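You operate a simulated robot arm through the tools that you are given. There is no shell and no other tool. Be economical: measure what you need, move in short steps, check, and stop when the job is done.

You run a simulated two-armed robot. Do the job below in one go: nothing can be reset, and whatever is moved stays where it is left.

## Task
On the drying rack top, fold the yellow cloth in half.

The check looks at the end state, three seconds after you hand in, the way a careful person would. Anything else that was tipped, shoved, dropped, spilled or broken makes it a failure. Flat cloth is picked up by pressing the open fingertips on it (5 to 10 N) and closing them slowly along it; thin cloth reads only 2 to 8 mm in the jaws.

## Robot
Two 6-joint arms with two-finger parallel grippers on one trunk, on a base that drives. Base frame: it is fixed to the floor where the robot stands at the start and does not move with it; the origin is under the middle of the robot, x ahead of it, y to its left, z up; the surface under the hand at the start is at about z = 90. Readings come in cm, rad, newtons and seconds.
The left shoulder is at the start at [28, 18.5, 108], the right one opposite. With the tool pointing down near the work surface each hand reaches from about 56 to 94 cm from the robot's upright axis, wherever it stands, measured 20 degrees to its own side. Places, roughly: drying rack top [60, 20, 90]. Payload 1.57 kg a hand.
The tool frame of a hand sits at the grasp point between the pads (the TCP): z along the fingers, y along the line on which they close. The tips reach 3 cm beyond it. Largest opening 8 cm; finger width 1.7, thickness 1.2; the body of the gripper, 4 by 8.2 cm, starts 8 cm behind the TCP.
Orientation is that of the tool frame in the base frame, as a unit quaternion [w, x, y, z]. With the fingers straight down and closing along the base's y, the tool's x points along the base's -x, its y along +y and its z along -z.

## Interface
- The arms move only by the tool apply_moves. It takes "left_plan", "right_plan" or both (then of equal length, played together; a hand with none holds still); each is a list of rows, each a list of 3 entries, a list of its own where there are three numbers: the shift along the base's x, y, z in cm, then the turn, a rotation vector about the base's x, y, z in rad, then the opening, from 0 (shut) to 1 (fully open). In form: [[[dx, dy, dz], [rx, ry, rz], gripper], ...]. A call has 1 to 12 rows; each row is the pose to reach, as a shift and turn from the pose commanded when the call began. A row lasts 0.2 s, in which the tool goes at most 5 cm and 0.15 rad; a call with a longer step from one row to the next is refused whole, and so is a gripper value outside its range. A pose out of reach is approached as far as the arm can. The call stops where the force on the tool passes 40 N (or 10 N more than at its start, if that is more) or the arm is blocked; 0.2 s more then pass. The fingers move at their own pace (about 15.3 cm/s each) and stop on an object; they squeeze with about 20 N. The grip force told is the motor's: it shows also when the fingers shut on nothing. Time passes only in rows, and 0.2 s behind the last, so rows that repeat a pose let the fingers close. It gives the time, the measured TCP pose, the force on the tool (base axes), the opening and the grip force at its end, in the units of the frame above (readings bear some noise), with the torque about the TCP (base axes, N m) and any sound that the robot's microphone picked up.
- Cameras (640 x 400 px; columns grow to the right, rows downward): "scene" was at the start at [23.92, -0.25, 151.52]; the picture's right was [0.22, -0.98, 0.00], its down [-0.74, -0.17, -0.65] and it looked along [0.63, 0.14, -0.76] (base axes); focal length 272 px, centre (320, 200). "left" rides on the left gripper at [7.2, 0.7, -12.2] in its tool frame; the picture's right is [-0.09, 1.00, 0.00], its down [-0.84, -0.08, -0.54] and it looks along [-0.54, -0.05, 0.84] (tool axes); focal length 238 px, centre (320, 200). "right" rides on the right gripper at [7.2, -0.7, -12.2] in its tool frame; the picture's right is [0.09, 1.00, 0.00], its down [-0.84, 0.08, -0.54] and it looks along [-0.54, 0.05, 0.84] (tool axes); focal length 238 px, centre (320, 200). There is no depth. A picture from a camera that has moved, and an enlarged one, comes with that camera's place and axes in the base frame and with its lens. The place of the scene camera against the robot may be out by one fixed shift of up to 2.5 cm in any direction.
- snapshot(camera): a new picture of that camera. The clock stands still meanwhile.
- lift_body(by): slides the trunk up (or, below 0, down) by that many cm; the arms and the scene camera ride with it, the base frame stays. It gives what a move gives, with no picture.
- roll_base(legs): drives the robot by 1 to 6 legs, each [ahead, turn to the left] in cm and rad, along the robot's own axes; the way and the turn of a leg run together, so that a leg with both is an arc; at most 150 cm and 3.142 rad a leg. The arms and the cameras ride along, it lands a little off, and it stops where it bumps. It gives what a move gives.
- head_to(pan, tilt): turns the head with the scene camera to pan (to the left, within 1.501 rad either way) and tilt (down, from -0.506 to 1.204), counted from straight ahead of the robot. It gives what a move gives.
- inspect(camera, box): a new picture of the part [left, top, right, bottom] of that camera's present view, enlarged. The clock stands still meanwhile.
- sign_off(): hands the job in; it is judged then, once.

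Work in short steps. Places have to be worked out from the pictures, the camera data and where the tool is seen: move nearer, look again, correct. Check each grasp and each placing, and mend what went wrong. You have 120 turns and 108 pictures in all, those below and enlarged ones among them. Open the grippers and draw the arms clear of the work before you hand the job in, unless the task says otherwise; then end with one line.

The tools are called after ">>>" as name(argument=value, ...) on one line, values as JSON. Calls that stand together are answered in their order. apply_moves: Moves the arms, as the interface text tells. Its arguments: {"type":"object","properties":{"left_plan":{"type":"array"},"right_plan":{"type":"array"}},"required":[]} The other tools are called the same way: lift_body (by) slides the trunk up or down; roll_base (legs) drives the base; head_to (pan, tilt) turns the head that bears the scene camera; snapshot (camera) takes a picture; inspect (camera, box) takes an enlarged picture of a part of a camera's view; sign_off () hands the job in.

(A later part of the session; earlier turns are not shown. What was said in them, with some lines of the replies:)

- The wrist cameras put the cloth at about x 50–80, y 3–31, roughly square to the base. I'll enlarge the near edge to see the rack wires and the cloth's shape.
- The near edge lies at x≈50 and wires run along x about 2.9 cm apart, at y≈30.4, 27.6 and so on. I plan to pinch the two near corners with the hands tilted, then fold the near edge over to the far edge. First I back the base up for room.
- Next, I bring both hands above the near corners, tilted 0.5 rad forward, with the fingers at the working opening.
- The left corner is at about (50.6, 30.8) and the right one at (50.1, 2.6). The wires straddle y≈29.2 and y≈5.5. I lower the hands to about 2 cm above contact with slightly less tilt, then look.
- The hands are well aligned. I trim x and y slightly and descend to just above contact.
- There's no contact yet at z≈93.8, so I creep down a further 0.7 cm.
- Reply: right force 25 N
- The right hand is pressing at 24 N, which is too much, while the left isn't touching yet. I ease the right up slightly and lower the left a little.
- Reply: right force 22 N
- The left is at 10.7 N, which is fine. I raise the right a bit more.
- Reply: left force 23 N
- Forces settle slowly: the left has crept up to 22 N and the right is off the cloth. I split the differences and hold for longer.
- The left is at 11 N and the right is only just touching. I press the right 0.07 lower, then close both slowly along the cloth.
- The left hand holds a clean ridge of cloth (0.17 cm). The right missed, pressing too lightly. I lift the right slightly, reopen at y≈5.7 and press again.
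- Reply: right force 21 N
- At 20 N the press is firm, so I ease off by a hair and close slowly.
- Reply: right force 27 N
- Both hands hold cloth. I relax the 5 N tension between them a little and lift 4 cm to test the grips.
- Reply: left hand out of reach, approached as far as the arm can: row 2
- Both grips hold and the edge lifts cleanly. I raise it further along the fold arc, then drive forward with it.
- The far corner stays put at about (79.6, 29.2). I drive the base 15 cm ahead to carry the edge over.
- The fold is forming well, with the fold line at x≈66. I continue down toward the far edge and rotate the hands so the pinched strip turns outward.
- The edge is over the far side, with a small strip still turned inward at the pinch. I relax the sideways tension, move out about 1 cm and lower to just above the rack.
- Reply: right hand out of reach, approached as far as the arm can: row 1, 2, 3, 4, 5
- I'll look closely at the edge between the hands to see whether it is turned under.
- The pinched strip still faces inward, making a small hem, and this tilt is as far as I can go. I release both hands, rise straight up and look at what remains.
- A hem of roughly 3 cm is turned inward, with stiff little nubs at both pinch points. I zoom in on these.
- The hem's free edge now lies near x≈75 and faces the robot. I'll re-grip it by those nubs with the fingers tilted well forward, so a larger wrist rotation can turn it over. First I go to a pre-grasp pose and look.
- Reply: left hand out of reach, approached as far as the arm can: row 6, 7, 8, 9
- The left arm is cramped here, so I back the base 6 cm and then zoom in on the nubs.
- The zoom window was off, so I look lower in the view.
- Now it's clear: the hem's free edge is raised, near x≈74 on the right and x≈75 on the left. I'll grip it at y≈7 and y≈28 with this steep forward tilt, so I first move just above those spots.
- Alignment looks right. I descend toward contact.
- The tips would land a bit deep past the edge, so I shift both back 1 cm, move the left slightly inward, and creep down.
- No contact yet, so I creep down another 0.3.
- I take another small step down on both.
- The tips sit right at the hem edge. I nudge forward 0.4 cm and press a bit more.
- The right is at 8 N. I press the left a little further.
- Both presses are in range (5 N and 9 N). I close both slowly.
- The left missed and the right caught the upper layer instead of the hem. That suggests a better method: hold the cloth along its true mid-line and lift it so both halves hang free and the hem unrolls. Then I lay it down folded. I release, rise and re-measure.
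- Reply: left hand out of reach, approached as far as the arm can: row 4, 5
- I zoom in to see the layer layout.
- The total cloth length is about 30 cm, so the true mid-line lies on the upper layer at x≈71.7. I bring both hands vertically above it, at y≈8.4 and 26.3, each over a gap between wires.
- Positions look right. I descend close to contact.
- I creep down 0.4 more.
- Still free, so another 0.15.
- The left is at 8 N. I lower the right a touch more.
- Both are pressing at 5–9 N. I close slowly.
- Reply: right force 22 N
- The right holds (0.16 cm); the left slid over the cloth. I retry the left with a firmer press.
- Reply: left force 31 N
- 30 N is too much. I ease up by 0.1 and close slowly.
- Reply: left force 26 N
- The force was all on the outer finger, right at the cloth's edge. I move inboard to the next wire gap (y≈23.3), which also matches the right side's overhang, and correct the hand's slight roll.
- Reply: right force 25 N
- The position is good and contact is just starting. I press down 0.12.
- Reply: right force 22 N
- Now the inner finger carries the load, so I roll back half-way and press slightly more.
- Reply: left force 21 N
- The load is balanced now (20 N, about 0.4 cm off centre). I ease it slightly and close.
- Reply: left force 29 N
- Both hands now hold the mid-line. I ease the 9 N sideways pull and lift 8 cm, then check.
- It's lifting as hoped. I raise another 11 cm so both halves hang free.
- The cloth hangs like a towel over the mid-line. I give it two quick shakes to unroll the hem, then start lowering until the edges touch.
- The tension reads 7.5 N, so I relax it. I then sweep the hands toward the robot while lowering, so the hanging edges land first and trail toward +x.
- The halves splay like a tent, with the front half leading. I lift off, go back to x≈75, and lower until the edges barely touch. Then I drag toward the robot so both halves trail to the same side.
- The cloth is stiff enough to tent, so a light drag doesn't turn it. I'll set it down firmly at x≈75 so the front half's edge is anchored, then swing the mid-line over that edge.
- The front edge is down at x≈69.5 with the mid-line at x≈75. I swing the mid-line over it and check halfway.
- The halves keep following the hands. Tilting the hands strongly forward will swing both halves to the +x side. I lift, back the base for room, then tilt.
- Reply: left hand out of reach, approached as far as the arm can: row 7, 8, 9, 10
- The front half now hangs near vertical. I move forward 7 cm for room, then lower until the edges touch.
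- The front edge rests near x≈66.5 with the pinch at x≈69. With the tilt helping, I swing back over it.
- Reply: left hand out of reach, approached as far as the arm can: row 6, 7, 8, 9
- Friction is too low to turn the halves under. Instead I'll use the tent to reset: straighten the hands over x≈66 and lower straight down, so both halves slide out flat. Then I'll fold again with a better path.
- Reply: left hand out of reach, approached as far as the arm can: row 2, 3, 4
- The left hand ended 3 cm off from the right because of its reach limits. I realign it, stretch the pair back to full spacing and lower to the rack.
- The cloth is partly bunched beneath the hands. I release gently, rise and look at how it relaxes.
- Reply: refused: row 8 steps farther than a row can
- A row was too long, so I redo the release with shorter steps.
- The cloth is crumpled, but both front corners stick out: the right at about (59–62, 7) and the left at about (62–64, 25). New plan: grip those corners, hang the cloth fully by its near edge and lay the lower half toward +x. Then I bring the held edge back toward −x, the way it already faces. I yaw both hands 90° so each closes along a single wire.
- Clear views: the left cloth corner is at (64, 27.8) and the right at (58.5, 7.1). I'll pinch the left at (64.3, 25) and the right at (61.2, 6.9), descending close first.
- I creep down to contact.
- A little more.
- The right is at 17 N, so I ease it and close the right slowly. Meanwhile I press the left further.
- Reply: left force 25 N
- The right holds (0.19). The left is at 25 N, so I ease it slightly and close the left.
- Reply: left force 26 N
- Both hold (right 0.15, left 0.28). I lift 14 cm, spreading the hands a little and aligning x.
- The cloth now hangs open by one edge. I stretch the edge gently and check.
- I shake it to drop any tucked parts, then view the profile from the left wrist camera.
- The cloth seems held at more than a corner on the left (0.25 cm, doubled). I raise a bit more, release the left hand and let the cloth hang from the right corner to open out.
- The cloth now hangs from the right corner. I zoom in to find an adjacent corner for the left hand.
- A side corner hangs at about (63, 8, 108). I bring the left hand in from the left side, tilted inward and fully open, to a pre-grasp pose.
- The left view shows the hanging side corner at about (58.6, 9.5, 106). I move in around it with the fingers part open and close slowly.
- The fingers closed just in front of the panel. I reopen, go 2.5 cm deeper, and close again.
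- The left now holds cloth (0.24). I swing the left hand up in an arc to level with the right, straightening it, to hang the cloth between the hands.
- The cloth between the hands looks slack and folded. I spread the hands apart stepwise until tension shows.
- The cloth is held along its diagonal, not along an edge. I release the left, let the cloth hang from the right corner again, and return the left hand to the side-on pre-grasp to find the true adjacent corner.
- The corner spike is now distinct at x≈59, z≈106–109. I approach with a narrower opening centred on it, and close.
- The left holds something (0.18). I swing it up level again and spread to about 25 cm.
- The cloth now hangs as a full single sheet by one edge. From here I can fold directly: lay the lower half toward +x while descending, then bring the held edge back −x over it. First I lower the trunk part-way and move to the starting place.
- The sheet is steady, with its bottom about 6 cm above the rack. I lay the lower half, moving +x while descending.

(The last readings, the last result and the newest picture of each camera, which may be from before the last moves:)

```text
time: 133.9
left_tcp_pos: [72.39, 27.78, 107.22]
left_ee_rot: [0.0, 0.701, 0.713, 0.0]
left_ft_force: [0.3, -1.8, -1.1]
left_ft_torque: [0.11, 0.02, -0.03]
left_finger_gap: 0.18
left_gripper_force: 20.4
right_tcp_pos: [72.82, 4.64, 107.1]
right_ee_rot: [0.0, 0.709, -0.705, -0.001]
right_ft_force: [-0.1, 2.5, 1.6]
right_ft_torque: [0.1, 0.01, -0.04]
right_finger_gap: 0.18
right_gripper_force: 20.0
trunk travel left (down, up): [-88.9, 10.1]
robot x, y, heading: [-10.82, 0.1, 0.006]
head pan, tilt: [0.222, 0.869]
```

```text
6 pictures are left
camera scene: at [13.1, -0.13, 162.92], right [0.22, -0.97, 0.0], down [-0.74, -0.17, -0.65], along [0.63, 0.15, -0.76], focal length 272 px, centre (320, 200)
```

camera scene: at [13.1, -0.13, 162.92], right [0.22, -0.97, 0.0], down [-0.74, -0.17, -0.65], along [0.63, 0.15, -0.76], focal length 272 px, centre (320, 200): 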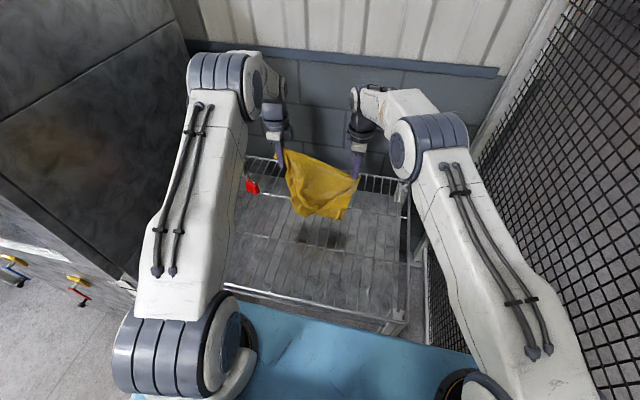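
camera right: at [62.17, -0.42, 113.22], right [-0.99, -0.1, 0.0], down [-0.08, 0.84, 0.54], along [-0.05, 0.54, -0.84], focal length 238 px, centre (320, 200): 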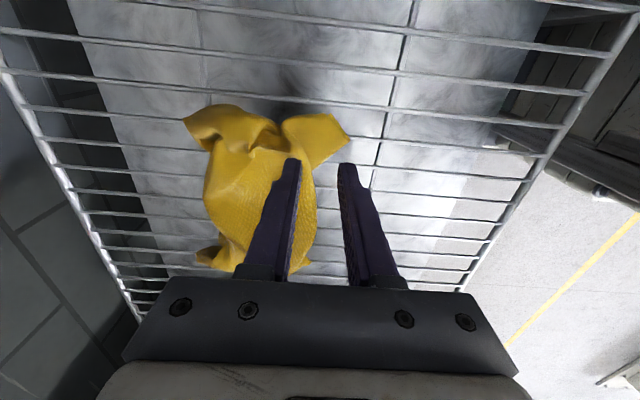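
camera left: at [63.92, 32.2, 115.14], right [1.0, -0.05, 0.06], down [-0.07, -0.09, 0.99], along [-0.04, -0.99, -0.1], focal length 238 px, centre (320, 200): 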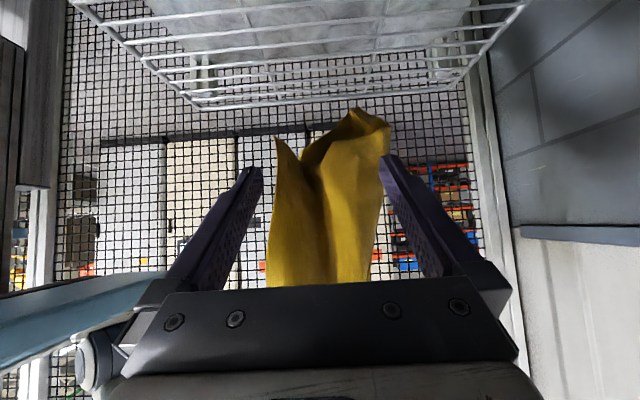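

The sheet's bottom edge rests at x≈65.4, with the rest bulging toward +x as wanted. I bring the held edge back and down to meet it at x≈67.

>>> apply_moves(left_plan=[[[-0.8, 0.1, -1.5], [0, 0, 0], 0], [[-1.8, 0.1, -3.2], [0, 0, 0], 0], [[-2.8, 0.1, -5], [0, 0, 0], 0], [[-3.7, 0.1, -7], [0, 0, 0], 0], [[-4.4, 0.1, -9], [0, 0, 0], 0], [[-5, 0.1, -10.5], [0, 0, 0], 0], [[-5, 0.1, -10.5], [0, 0, 0], 0]], right_plan=[[[-0.8, 0, -1.5], [0, 0, 0], 0], [[-1.8, 0, -3.2], [0, 0, 0], 0], [[-2.8, 0, -5], [0, 0, 0], 0], [[-3.7, 0, -7], [0, 0, 0], 0], [[-4.4, 0, -9], [0, 0, 0], 0], [[-5, 0, -10.5], [0, 0, 0], 0], [[-5, 0, -10.5], [0, 0, 0], 0]])

>>> snapshot(camera="right")

```text
time: 135.5
left_tcp_pos: [67.15, 27.97, 96.52]
left_ee_rot: [0.0, 0.702, 0.712, 0.0]
left_ft_force: [-0.3, -2.5, -0.7]
left_ft_torque: [0.11, 0.0, -0.03]
left_finger_gap: 0.17
left_gripper_force: 19.8
right_tcp_pos: [67.66, 4.66, 96.68]
right_ee_rot: [-0.001, 0.709, -0.705, -0.001]
right_ft_force: [0.0, 2.5, 0.7]
right_ft_torque: [0.11, 0.0, -0.02]
right_finger_gap: 0.22
right_gripper_force: 19.9
trunk travel left (down, up): [-88.9, 10.1]
robot x, y, heading: [-11.32, 0.23, 0.003]
head pan, tilt: [0.222, 0.869]
```

```text
5 pictures are left
camera right: at [68.32, -2.52, 108.8], right [-1.0, -0.1, 0.0], down [-0.08, 0.84, 0.54], along [-0.05, 0.54, -0.84], focal length 238 px, centre (320, 200)
```

right: 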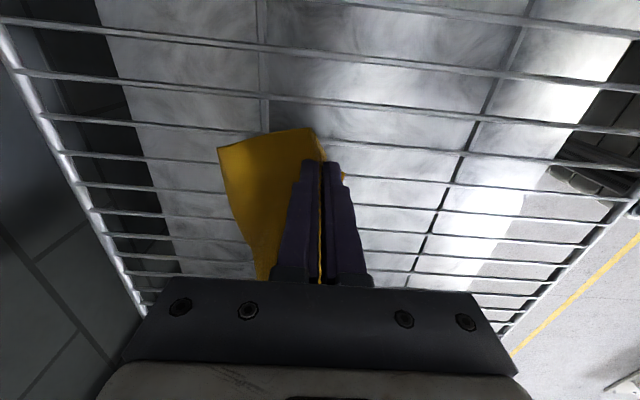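

I need to see the lower layer, so I take a zoomed scene view.

>>> inspect(camera="scene", box=[240, 120, 400, 240])

```text
3.33 times, centred on (320, 180) of scene
camera zoom: at [13.09, -0.12, 162.92], right [0.22, -0.97, 0.0], down [-0.74, -0.17, -0.65], along [0.63, 0.15, -0.76], focal length 907 px, centre (320, 267)
```

zoom: 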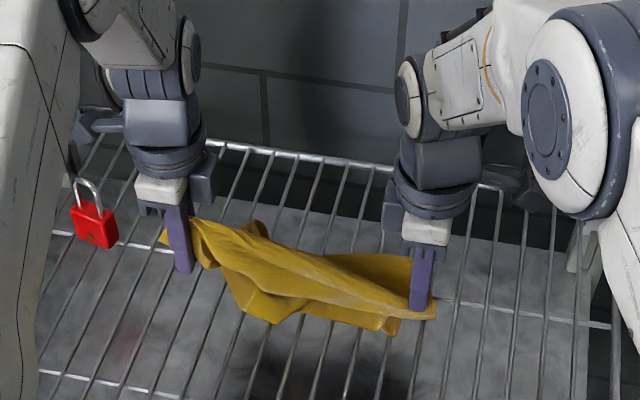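

The bottom edge is at x≈65 and the held edge at x≈66, nearly aligned, with a loose loop reaching x≈75.5. I lower the last bit, release and rise.

>>> apply_moves(left_plan=[[[0, 0, -1.2], [0, 0, 0], 0], [[0, 0, -2.3], [0, 0, 0], 0], [[0, 0, -2.3], [0, 0, 0], 0.15], [[0, 0, -2.3], [0, 0, 0], 0.35], [[0, 0, -2.3], [0, 0, 0], 0.35], [[0, 0.3, -0.5], [0, 0, 0], 0.35], [[0, 0.6, 3], [0, 0, 0], 0.35], [[0, 0.6, 7.5], [0, 0, 0], 0.35], [[0, 0.6, 12], [0, 0, 0], 0.35], [[0, 0.6, 14], [0, 0, 0], 0.35]], right_plan=[[[0, 0, -1.2], [0, 0, 0], 0], [[0, 0, -2.4], [0, 0, 0], 0], [[0, 0, -2.4], [0, 0, 0], 0.15], [[0, 0, -2.4], [0, 0, 0], 0.35], [[0, 0, -2.4], [0, 0, 0], 0.35], [[0, -0.3, -0.5], [0, 0, 0], 0.35], [[0, -0.6, 3], [0, 0, 0], 0.35], [[0, -0.6, 7.5], [0, 0, 0], 0.35], [[0, -0.6, 12], [0, 0, 0], 0.35], [[0, -0.6, 14], [0, 0, 0], 0.35]])

>>> snapshot(camera="left")

```text
time: 137.7
left_tcp_pos: [67.23, 29.01, 110.73]
left_ee_rot: [0.001, 0.702, 0.712, -0.001]
left_ft_force: [-0.8, -0.6, 0.0]
left_ft_torque: [0.03, -0.01, 0.04]
left_finger_gap: 2.79
left_gripper_force: 0.0
right_tcp_pos: [67.68, 4.05, 110.6]
right_ee_rot: [0.001, 0.709, -0.705, 0.0]
right_ft_force: [-0.4, -0.2, 0.4]
right_ft_torque: [0.01, 0.0, -0.01]
right_finger_gap: 2.8
right_gripper_force: 0.1
trunk travel left (down, up): [-88.9, 10.1]
robot x, y, heading: [-10.66, 0.23, 0.004]
head pan, tilt: [0.222, 0.869]
```

```text
3 pictures are left
camera left: at [67.74, 36.04, 122.78], right [1.0, -0.08, 0.0], down [-0.06, -0.84, 0.54], along [-0.04, -0.54, -0.84], focal length 238 px, centre (320, 200)
```

left: 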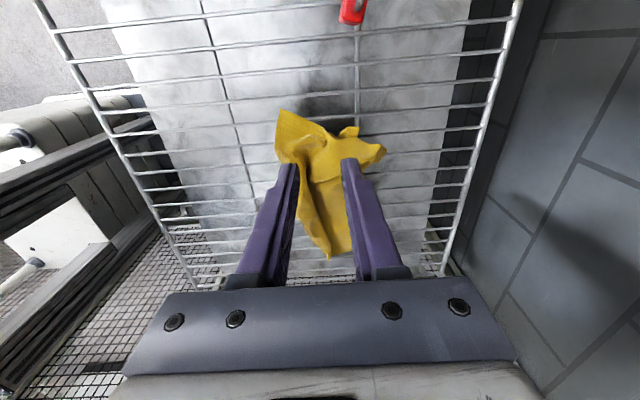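

It came out crumpled, but the nubs at the old pinch points should let me re-grip the same corners. I go straight back down onto them, pressing lightly.

>>> apply_moves(left_plan=[[[0, -0.6, -4.5], [0, 0, 0], 0.35], [[0, -0.6, -9], [0, 0, 0], 0.35], [[0, -0.6, -13], [0, 0, 0], 0.35], [[0, -0.6, -15.5], [0, 0, 0], 0.35], [[0, -0.6, -16.4], [0, 0, 0], 0.35], [[0, -0.6, -16.9], [0, 0, 0], 0.35], [[0, -0.6, -17.1], [0, 0, 0], 0.35], [[0, -0.6, -17.1], [0, 0, 0], 0.35]], right_plan=[[[0, 0.6, -4.5], [0, 0, 0], 0.35], [[0, 0.6, -9], [0, 0, 0], 0.35], [[0, 0.6, -13], [0, 0, 0], 0.35], [[0, 0.6, -15.5], [0, 0, 0], 0.35], [[0, 0.6, -16.4], [0, 0, 0], 0.35], [[0, 0.6, -16.9], [0, 0, 0], 0.35], [[0, 0.6, -17.1], [0, 0, 0], 0.35], [[0, 0.6, -17.1], [0, 0, 0], 0.35]])

```text
time: 139.5
left_tcp_pos: [67.2, 28.06, 93.29]
left_ee_rot: [0.0, 0.701, 0.713, 0.0]
left_ft_force: [0.0, 0.0, 0.3]
left_ft_torque: [0.0, -0.01, 0.0]
left_finger_gap: 2.8
left_gripper_force: 0.1
right_tcp_pos: [67.8, 4.86, 93.57]
right_ee_rot: [0.001, 0.709, -0.705, -0.001]
right_ft_force: [-0.5, -0.1, 0.8]
right_ft_torque: [0.0, 0.01, 0.04]
right_finger_gap: 2.83
right_gripper_force: 0.1
trunk travel left (down, up): [-88.9, 10.1]
robot x, y, heading: [-10.46, 0.21, 0.004]
head pan, tilt: [0.222, 0.869]
```

The tips are just above contact. I close slowly here and see whether both catch the nubs.

>>> apply_moves(left_plan=[[[0, 0, -0.1], [0, 0, 0], 0.31], [[0, 0, -0.1], [0, 0, 0], 0.27], [[0, 0, -0.1], [0, 0, 0], 0.23], [[0, 0, -0.1], [0, 0, 0], 0.19], [[0, 0, -0.1], [0, 0, 0], 0.15], [[0, 0, -0.1], [0, 0, 0], 0.11], [[0, 0, -0.1], [0, 0, 0], 0.07], [[0, 0, -0.1], [0, 0, 0], 0.03], [[0, 0, -0.1], [0, 0, 0], 0], [[0, 0, -0.1], [0, 0, 0], 0]], right_plan=[[[0, 0, -0.3], [0, 0, 0], 0.31], [[0, 0, -0.3], [0, 0, 0], 0.27], [[0, 0, -0.3], [0, 0, 0], 0.23], [[0, 0, -0.3], [0, 0, 0], 0.19], [[0, 0, -0.3], [0, 0, 0], 0.15], [[0, 0, -0.3], [0, 0, 0], 0.11], [[0, 0, -0.3], [0, 0, 0], 0.07], [[0, 0, -0.3], [0, 0, 0], 0.03], [[0, 0, -0.3], [0, 0, 0], 0], [[0, 0, -0.3], [0, 0, 0], 0]])

```text
time: 141.7
left_tcp_pos: [67.25, 28.01, 93.28]
left_ee_rot: [0.0, 0.702, 0.712, 0.0]
left_ft_force: [-0.2, -0.2, 0.2]
left_ft_torque: [-0.02, 0.0, 0.01]
left_finger_gap: 0.02
left_gripper_force: 20.0
right_tcp_pos: [67.84, 4.83, 93.38]
right_ee_rot: [-0.001, 0.709, -0.705, 0.0]
right_ft_force: [-0.9, -0.4, 0.1]
right_ft_torque: [-0.03, 0.02, 0.02]
right_finger_gap: 0.19
right_gripper_force: 19.9
trunk travel left (down, up): [-88.9, 10.1]
robot x, y, heading: [-11.05, -0.06, 0.003]
head pan, tilt: [0.222, 0.869]
```

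The right has re-caught its corner (0.19); the left corner has sprung aside to about (62–67, 27–29). I reposition the left to (64.3, 27.3), press and close.

>>> apply_moves(left_plan=[[[0, 0, 1.5], [0, 0, 0], 0], [[-1.5, -0.4, 2], [0, 0, 0], 0.3], [[-2.9, -0.7, 2], [0, 0, 0], 0.3], [[-2.9, -0.7, 2], [0, 0, 0], 0.3], [[-2.9, -0.7, 1], [0, 0, 0], 0.3], [[-2.9, -0.7, 0.3], [0, 0, 0], 0.3], [[-2.9, -0.7, -0.05], [0, 0, 0], 0.3], [[-2.9, -0.7, -0.15], [0, 0, 0], 0.3], [[-2.9, -0.7, -0.15], [0, 0, 0], 0.3]])

```text
time: 143.7
left_tcp_pos: [64.39, 27.18, 93.31]
left_ee_rot: [0.0, 0.702, 0.713, 0.0]
left_ft_force: [-0.8, 0.6, -0.8]
left_ft_torque: [-0.02, 0.0, -0.01]
left_finger_gap: 2.38
left_gripper_force: 0.1
right_tcp_pos: [67.8, 4.84, 93.35]
right_ee_rot: [-0.001, 0.709, -0.705, 0.0]
right_ft_force: [-0.4, 0.5, 1.1]
right_ft_torque: [0.02, 0.02, -0.03]
right_finger_gap: 0.2
right_gripper_force: 19.6
trunk travel left (down, up): [-88.9, 10.1]
robot x, y, heading: [-10.73, -0.15, 0.007]
head pan, tilt: [0.222, 0.869]
```

No contact force yet, so I press 0.25 lower.

>>> apply_moves(left_plan=[[[0, 0.2, -0.12], [0, 0, 0], 0.3], [[0, 0.2, -0.25], [0, 0, 0], 0.3], [[0, 0.2, -0.25], [0, 0, 0], 0.3], [[0, 0.2, -0.25], [0, 0, 0], 0.3]])

```text
time: 144.7
left_tcp_pos: [64.32, 27.48, 93.23]
left_ee_rot: [0.001, 0.702, 0.712, 0.0]
left_ft_force: [-0.5, -0.5, 11.4]
left_ft_torque: [0.0, 0.13, 0.03]
left_finger_gap: 2.41
left_gripper_force: 0.2
right_tcp_pos: [67.72, 4.96, 93.27]
right_ee_rot: [0.001, 0.709, -0.705, 0.001]
right_ft_force: [0.7, 0.1, 0.4]
right_ft_torque: [0.0, 0.01, 0.01]
right_finger_gap: 0.16
right_gripper_force: 20.3
trunk travel left (down, up): [-88.9, 10.1]
robot x, y, heading: [-10.97, -0.06, 0.005]
head pan, tilt: [0.222, 0.869]
```

The left presses at 11 N. I close it slowly with slightly more pressure.

>>> apply_moves(left_plan=[[[0, 0, -0.05], [0, 0, 0], 0.27], [[0, 0, -0.05], [0, 0, 0], 0.24], [[0, 0, -0.05], [0, 0, 0], 0.21], [[0, 0, -0.05], [0, 0, 0], 0.18], [[0, 0, -0.05], [0, 0, 0], 0.15], [[0, 0, -0.05], [0, 0, 0], 0.12], [[0, 0, -0.05], [0, 0, 0], 0.09], [[0, 0, -0.05], [0, 0, 0], 0.06], [[0, 0, -0.05], [0, 0, 0], 0.03], [[0, 0, -0.05], [0, 0, 0], 0], [[0, 0, -0.05], [0, 0, 0], 0]])

```text
time: 147.1
left_tcp_pos: [64.39, 27.45, 93.14]
left_ee_rot: [0.001, 0.701, 0.713, 0.002]
left_ft_force: [-0.3, 0.7, 30.2]
left_ft_torque: [-0.01, 0.13, -0.01]
left_finger_gap: 0.16
left_gripper_force: 19.8
right_tcp_pos: [67.65, 4.95, 93.41]
right_ee_rot: [0.0, 0.709, -0.705, 0.0]
right_ft_force: [0.2, -0.2, 0.4]
right_ft_torque: [0.0, 0.0, -0.02]
right_finger_gap: 0.17
right_gripper_force: 20.2
trunk travel left (down, up): [-88.9, 10.1]
robot x, y, heading: [-10.94, -0.55, 0.0]
head pan, tilt: [0.222, 0.869]
```

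Both hold single-layer pinches. I lift high to hang the cloth, align x, and look once.

>>> apply_moves(left_plan=[[[0, 0, 2], [0, 0, 0], 0], [[0.3, 0, 5], [0, 0, 0], 0], [[0.6, 0, 8.5], [0, 0, 0], 0], [[1, 0, 12], [0, 0, 0], 0], [[1.3, 0, 16], [0, 0, 0], 0], [[1.6, 0, 20], [0, 0, 0], 0], [[1.6, 0, 24], [0, 0, 0], 0], [[1.6, 0.2, 28], [0, 0, 0], 0], [[1.6, 0.4, 32], [0, 0, 0], 0], [[1.6, 0.4, 32], [0, 0, 0], 0], [[1.6, 0.4, 32], [0, 0, 0], 0]], right_plan=[[[0, 0, 2], [0, 0, 0], 0], [[-0.3, 0, 5], [0, 0, 0], 0], [[-0.6, 0, 8.5], [0, 0, 0], 0], [[-1, 0, 12], [0, 0, 0], 0], [[-1.3, 0, 16], [0, 0, 0], 0], [[-1.6, 0, 20], [0, 0, 0], 0], [[-1.6, 0, 24], [0, 0, 0], 0], [[-1.6, 0, 28], [0, 0, 0], 0], [[-1.6, 0, 32], [0, 0, 0], 0], [[-1.6, 0, 32], [0, 0, 0], 0], [[-1.6, 0, 32], [0, 0, 0], 0]])

>>> snapshot(camera="scene")

```text
time: 149.5
left_tcp_pos: [66.09, 28.12, 125.36]
left_ee_rot: [0.0, 0.701, 0.713, 0.001]
left_ft_force: [-0.3, 0.0, -0.3]
left_ft_torque: [-0.01, 0.04, -0.03]
left_finger_gap: 0.18
left_gripper_force: 19.6
right_tcp_pos: [66.25, 4.83, 125.31]
right_ee_rot: [0.0, 0.709, -0.705, 0.0]
right_ft_force: [-0.1, -0.1, 0.6]
right_ft_torque: [0.01, 0.01, 0.0]
right_finger_gap: 0.18
right_gripper_force: 20.0
trunk travel left (down, up): [-88.9, 10.1]
robot x, y, heading: [-11.14, 0.15, 0.004]
head pan, tilt: [0.222, 0.869]
```

```text
2 pictures are left
camera scene: at [13.1, -0.12, 162.92], right [0.22, -0.97, 0.0], down [-0.74, -0.17, -0.65], along [0.63, 0.15, -0.76], focal length 272 px, centre (320, 200)
```

scene: 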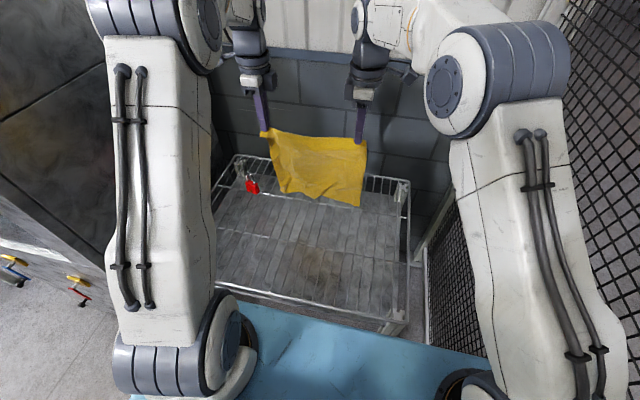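

The full sheet hangs by one edge again, cleanly. Now I use the rack's front bar: back off with the cloth, lower it in front of the rack, then drive forward so it is drawn flat over the edge.

>>> roll_base(legs=[[-37, 0]])

```text
time: 151.8
left_tcp_pos: [29.28, 27.22, 125.32]
left_ee_rot: [0.0, 0.707, 0.708, 0.0]
left_ft_force: [0.1, 0.8, 0.3]
left_ft_torque: [0.04, 0.02, 0.02]
left_finger_gap: 0.19
left_gripper_force: 19.9
right_tcp_pos: [29.2, 3.85, 125.17]
right_ee_rot: [0.0, -0.705, 0.71, 0.0]
right_ft_force: [-0.8, 0.6, 0.5]
right_ft_torque: [0.0, -0.01, 0.02]
right_finger_gap: 0.18
right_gripper_force: 19.9
trunk travel left (down, up): [-88.9, 10.1]
robot x, y, heading: [-48.13, 0.36, -0.009]
head pan, tilt: [0.222, 0.869]
```

No bump. I lower the trunk back to its starting height, then the arms, so the pinch line is just above rack level and the sheet hangs in front.

>>> lift_body(by=-11.4)

>>> apply_moves(left_plan=[[[0, 0.2, -3], [0, 0, 0], 0], [[0, 0.4, -6], [0, 0, 0], 0], [[0, 0.5, -9], [0, 0, 0], 0], [[0, 0.5, -12], [0, 0, 0], 0], [[0, 0.5, -15], [0, 0, 0], 0], [[0, 0.5, -16.5], [0, 0, 0], 0], [[0, 0.5, -16.5], [0, 0, 0], 0], [[0, 0.5, -16.5], [0, 0, 0], 0]], right_plan=[[[0, -0.2, -3], [0, 0, 0], 0], [[0, -0.4, -6], [0, 0, 0], 0], [[0, -0.5, -9], [0, 0, 0], 0], [[0, -0.5, -12], [0, 0, 0], 0], [[0, -0.5, -15], [0, 0, 0], 0], [[0, -0.5, -16.5], [0, 0, 0], 0], [[0, -0.5, -16.5], [0, 0, 0], 0], [[0, -0.5, -16.5], [0, 0, 0], 0]])

```text
time: 153.3
left_tcp_pos: [29.23, 27.14, 114.05]
left_ee_rot: [0.0, 0.707, 0.707, -0.001]
left_ft_force: [0.5, -0.2, 0.3]
left_ft_torque: [0.04, 0.0, 0.0]
left_finger_gap: 0.12
left_gripper_force: 19.9
right_tcp_pos: [29.1, 3.86, 113.89]
right_ee_rot: [0.0, -0.705, 0.709, 0.0]
right_ft_force: [0.5, -0.5, 0.6]
right_ft_torque: [0.0, -0.02, 0.01]
right_finger_gap: 0.16
right_gripper_force: 20.5
trunk travel left (down, up): [-77.5, 21.5]
robot x, y, heading: [-47.98, 0.09, -0.014]
head pan, tilt: [0.222, 0.869]
```

```text
time: 155.1
left_tcp_pos: [29.32, 27.58, 97.32]
left_ee_rot: [0.0, 0.706, 0.708, 0.0]
left_ft_force: [-0.3, -0.2, 0.3]
left_ft_torque: [0.0, 0.01, 0.02]
left_finger_gap: 0.17
left_gripper_force: 19.6
right_tcp_pos: [29.25, 3.36, 97.31]
right_ee_rot: [0.0, -0.705, 0.709, 0.0]
right_ft_force: [0.6, 1.1, 0.3]
right_ft_torque: [-0.01, 0.0, -0.04]
right_finger_gap: 0.19
right_gripper_force: 20.2
trunk travel left (down, up): [-77.5, 21.5]
robot x, y, heading: [-48.02, -0.38, -0.007]
head pan, tilt: [0.222, 0.869]
```

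Everything is in place. I drive forward to draw the sheet up over the front bar and flat onto the rack.

>>> roll_base(legs=[[47, 0]])

>>> snapshot(camera="scene")

```text
time: 157.9
left_tcp_pos: [76.81, 23.12, 97.35]
left_ee_rot: [0.0, 0.721, 0.693, 0.0]
left_ft_force: [-0.3, 0.1, 0.9]
left_ft_torque: [-0.03, 0.0, 0.03]
left_finger_gap: 0.18
left_gripper_force: 20.2
right_tcp_pos: [75.77, -1.08, 97.28]
right_ee_rot: [0.0, -0.691, 0.723, 0.0]
right_ft_force: [-0.4, -0.1, -0.2]
right_ft_torque: [-0.02, 0.01, 0.01]
right_finger_gap: 0.19
right_gripper_force: 20.6
trunk travel left (down, up): [-77.5, 21.5]
robot x, y, heading: [-1.5, -1.3, -0.049]
head pan, tilt: [0.222, 0.869]
```

```text
1 pictures are left
camera scene: at [22.35, -2.64, 151.52], right [0.17, -0.98, 0.0], down [-0.75, -0.13, -0.65], along [0.64, 0.11, -0.76], focal length 272 px, centre (320, 200)
```

scene: 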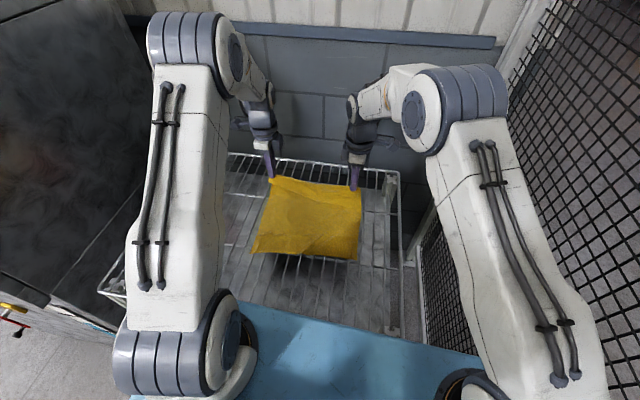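

The sheet now lies flat on the rack, held at its far edge (x≈76), with its near edge at x≈54. Now the real fold: I lift the held edge and carry it back over, first with the arms.

>>> apply_moves(left_plan=[[[-0.8, 0, 1.6], [0, 0, 0], 0], [[-1.8, 0, 3.2], [0, 0, 0], 0], [[-3.2, 0, 4.4], [0, 0, 0], 0], [[-4.8, 0, 5.2], [0, 0, 0], 0], [[-6.4, 0, 5.5], [0, 0, 0], 0], [[-6.4, 0, 5.5], [0, 0, 0], 0]], right_plan=[[[-0.8, 0, 1.6], [0, 0, 0], 0], [[-1.8, 0, 3.2], [0, 0, 0], 0], [[-3.2, 0, 4.4], [0, 0, 0], 0], [[-4.8, 0, 5.2], [0, 0, 0], 0], [[-5.8, 0, 5.5], [0, 0, 0], 0], [[-5.8, 0, 5.5], [0, 0, 0], 0]])

>>> roll_base(legs=[[-10, 0]])

```text
time: 159.3
left_tcp_pos: [70.32, 23.17, 102.95]
left_ee_rot: [0.0, 0.721, 0.693, 0.0]
left_ft_force: [-0.2, -0.4, 0.3]
left_ft_torque: [-0.02, -0.06, 0.02]
left_finger_gap: 0.16
left_gripper_force: 20.0
right_tcp_pos: [69.73, -1.09, 102.57]
right_ee_rot: [0.001, -0.69, 0.724, 0.0]
right_ft_force: [0.1, 0.0, 0.4]
right_ft_torque: [0.03, -0.01, -0.04]
right_finger_gap: 0.18
right_gripper_force: 19.9
trunk travel left (down, up): [-77.5, 21.5]
robot x, y, heading: [-1.63, -1.29, -0.047]
head pan, tilt: [0.222, 0.869]
```

```text
time: 160.4
left_tcp_pos: [60.11, 23.64, 102.91]
left_ee_rot: [0.0, 0.721, 0.693, 0.0]
left_ft_force: [0.4, 0.0, -0.2]
left_ft_torque: [0.05, 0.05, 0.0]
left_finger_gap: 0.17
left_gripper_force: 19.9
right_tcp_pos: [59.65, -0.52, 102.62]
right_ee_rot: [0.0, -0.691, 0.723, 0.0]
right_ft_force: [0.1, 0.1, -0.5]
right_ft_torque: [-0.01, 0.02, 0.02]
right_finger_gap: 0.19
right_gripper_force: 19.7
trunk travel left (down, up): [-77.5, 21.5]
robot x, y, heading: [-11.52, -0.52, -0.048]
head pan, tilt: [0.222, 0.869]
```

The edge has been carried over to x≈60. I lower it onto the near edge along the arc.

>>> apply_moves(left_plan=[[[-1.4, -0.1, -1.4], [0, 0, 0], 0], [[-2.6, -0.2, -3], [0, 0, 0], 0], [[-3.5, -0.3, -4.8], [0, 0, 0], 0], [[-4.1, -0.4, -6.5], [0, 0, 0], 0], [[-4.3, -0.4, -7.8], [0, 0, 0], 0], [[-4.3, -0.4, -8.4], [0, 0, 0], 0], [[-4.3, -0.4, -8.4], [0, 0, 0], 0]], right_plan=[[[-1.0, -0.1, -1.2], [0, 0, 0], 0], [[-1.9, -0.2, -2.8], [0, 0, 0], 0], [[-2.5, -0.3, -4.5], [0, 0, 0], 0], [[-2.9, -0.3, -6.2], [0, 0, 0], 0], [[-3.0, -0.3, -7.5], [0, 0, 0], 0], [[-3.0, -0.3, -8.1], [0, 0, 0], 0], [[-3.0, -0.3, -8.1], [0, 0, 0], 0]])

```text
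time: 162.0
left_tcp_pos: [55.72, 23.38, 94.37]
left_ee_rot: [0.0, 0.721, 0.693, 0.0]
left_ft_force: [-0.2, -0.5, 0.8]
left_ft_torque: [-0.04, 0.0, 0.03]
left_finger_gap: 0.15
left_gripper_force: 20.0
right_tcp_pos: [56.65, -0.88, 94.73]
right_ee_rot: [-0.001, -0.69, 0.724, 0.0]
right_ft_force: [0.4, -0.6, 0.1]
right_ft_torque: [-0.01, 0.01, 0.01]
right_finger_gap: 0.2
right_gripper_force: 20.2
trunk travel left (down, up): [-77.5, 21.5]
robot x, y, heading: [-11.59, -0.8, -0.048]
head pan, tilt: [0.222, 0.869]
```

It's placed. I open gently and rise straight up.

>>> apply_moves(left_plan=[[[0, 0, -0.4], [0, 0, 0], 0], [[0, 0, -0.4], [0, 0, 0], 0.08], [[0, 0, -0.4], [0, 0, 0], 0.16], [[0, 0, -0.4], [0, 0, 0], 0.25], [[0, 0, -0.4], [0, 0, 0], 0.25], [[0, 0, 1], [0, 0, 0], 0.25], [[0, 0.3, 4], [0, 0, 0], 0.25], [[0, 1, 8.5], [0, 0, 0], 0.25], [[0, 2, 13], [0, 0, 0], 0.25], [[0, 3.5, 17], [0, 0, 0], 0.25], [[0, 5, 21], [0, 0, 0], 0.25], [[0, 6, 22], [0, 0, 0], 0.25]], right_plan=[[[0, 0, -0.6], [0, 0, 0], 0], [[0, 0, -0.6], [0, 0, 0], 0.08], [[0, 0, -0.6], [0, 0, 0], 0.16], [[0, 0, -0.6], [0, 0, 0], 0.25], [[0, 0, -0.6], [0, 0, 0], 0.25], [[0, 0, 1], [0, 0, 0], 0.25], [[0, -0.3, 4], [0, 0, 0], 0.25], [[0, -0.6, 8.5], [0, 0, 0], 0.25], [[0, -1, 13], [0, 0, 0], 0.25], [[0, -1, 17], [0, 0, 0], 0.25], [[0, -1, 21], [0, 0, 0], 0.25], [[0, -1, 22], [0, 0, 0], 0.25]])

>>> inspect(camera="scene", box=[210, 120, 430, 300])

```text
time: 164.6
left_tcp_pos: [55.79, 29.21, 116.38]
left_ee_rot: [0.0, 0.721, 0.693, 0.0]
left_ft_force: [-0.8, -1.2, 0.3]
left_ft_torque: [-0.02, -0.04, 0.02]
left_finger_gap: 2.0
left_gripper_force: 0.1
right_tcp_pos: [56.54, -1.59, 116.73]
right_ee_rot: [0.0, -0.69, 0.723, 0.0]
right_ft_force: [-0.2, 0.7, 0.6]
right_ft_torque: [-0.04, -0.02, 0.0]
right_finger_gap: 2.01
right_gripper_force: 0.1
trunk travel left (down, up): [-77.5, 21.5]
robot x, y, heading: [-11.76, -0.88, -0.048]
head pan, tilt: [0.222, 0.869]
```

```text
2.22 times, centred on (320, 210) of scene
camera zoom: at [12.18, -2.15, 151.53], right [0.17, -0.98, 0.0], down [-0.75, -0.13, -0.65], along [0.64, 0.11, -0.76], focal length 605 px, centre (320, 178)
```

zoom: 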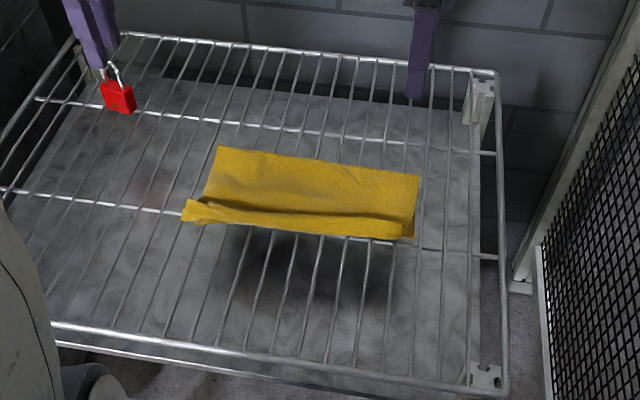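

The cloth is now folded in half into a neat rectangle, about 13 × 26 cm, with edges nearly aligned and only a small raised lip; the padlock hasn't moved. I'm out of pictures, so I leave it there and draw the arms clear.

>>> roll_base(legs=[[-12, 0]])

>>> apply_moves(left_plan=[[[0, 0, 2], [0, 0, 0], 0.6], [[0, 0, 4], [0, 0, 0], 1], [[0, 0, 4], [0, 0, 0], 1]], right_plan=[[[0, 0, 2], [0, 0, 0], 0.6], [[0, 0, 4], [0, 0, 0], 1], [[0, 0, 4], [0, 0, 0], 1]])

>>> sign_off()

```text
time: 165.8
left_tcp_pos: [44.21, 29.95, 116.24]
left_ee_rot: [-0.001, 0.72, 0.694, -0.001]
left_ft_force: [-0.5, -0.1, 0.2]
left_ft_torque: [-0.01, 0.0, 0.0]
left_finger_gap: 2.03
left_gripper_force: 0.0
right_tcp_pos: [44.93, -0.93, 116.63]
right_ee_rot: [0.0, -0.691, 0.723, 0.0]
right_ft_force: [0.7, 0.0, -0.2]
right_ft_torque: [-0.01, 0.03, -0.04]
right_finger_gap: 2.0
right_gripper_force: 0.1
trunk travel left (down, up): [-77.5, 21.5]
robot x, y, heading: [-23.29, -0.46, -0.046]
head pan, tilt: [0.222, 0.869]
```

```text
time: 166.6
left_tcp_pos: [44.08, 29.87, 120.5]
left_ee_rot: [0.0, 0.72, 0.694, 0.0]
left_ft_force: [-0.3, -0.4, 0.7]
left_ft_torque: [0.03, 0.01, 0.01]
left_finger_gap: 8.0
left_gripper_force: 0.0
right_tcp_pos: [44.87, -0.86, 120.63]
right_ee_rot: [-0.001, -0.691, 0.723, 0.0]
right_ft_force: [0.0, -1.0, 0.0]
right_ft_torque: [0.02, 0.02, -0.03]
right_finger_gap: 8.01
right_gripper_force: 0.0
trunk travel left (down, up): [-77.5, 21.5]
robot x, y, heading: [-23.44, 0.12, -0.043]
head pan, tilt: [0.222, 0.869]
```

```text
The job is handed in.
```

The yellow cloth is folded in half on the drying rack top with its edges nearly aligned, except for a lip about 2 cm wide along the near edge, possibly a turned-in hem, that I left because I had no pictures left to check a fix; the padlock looked undisturbed in the last picture, and the grippers are open and clear.
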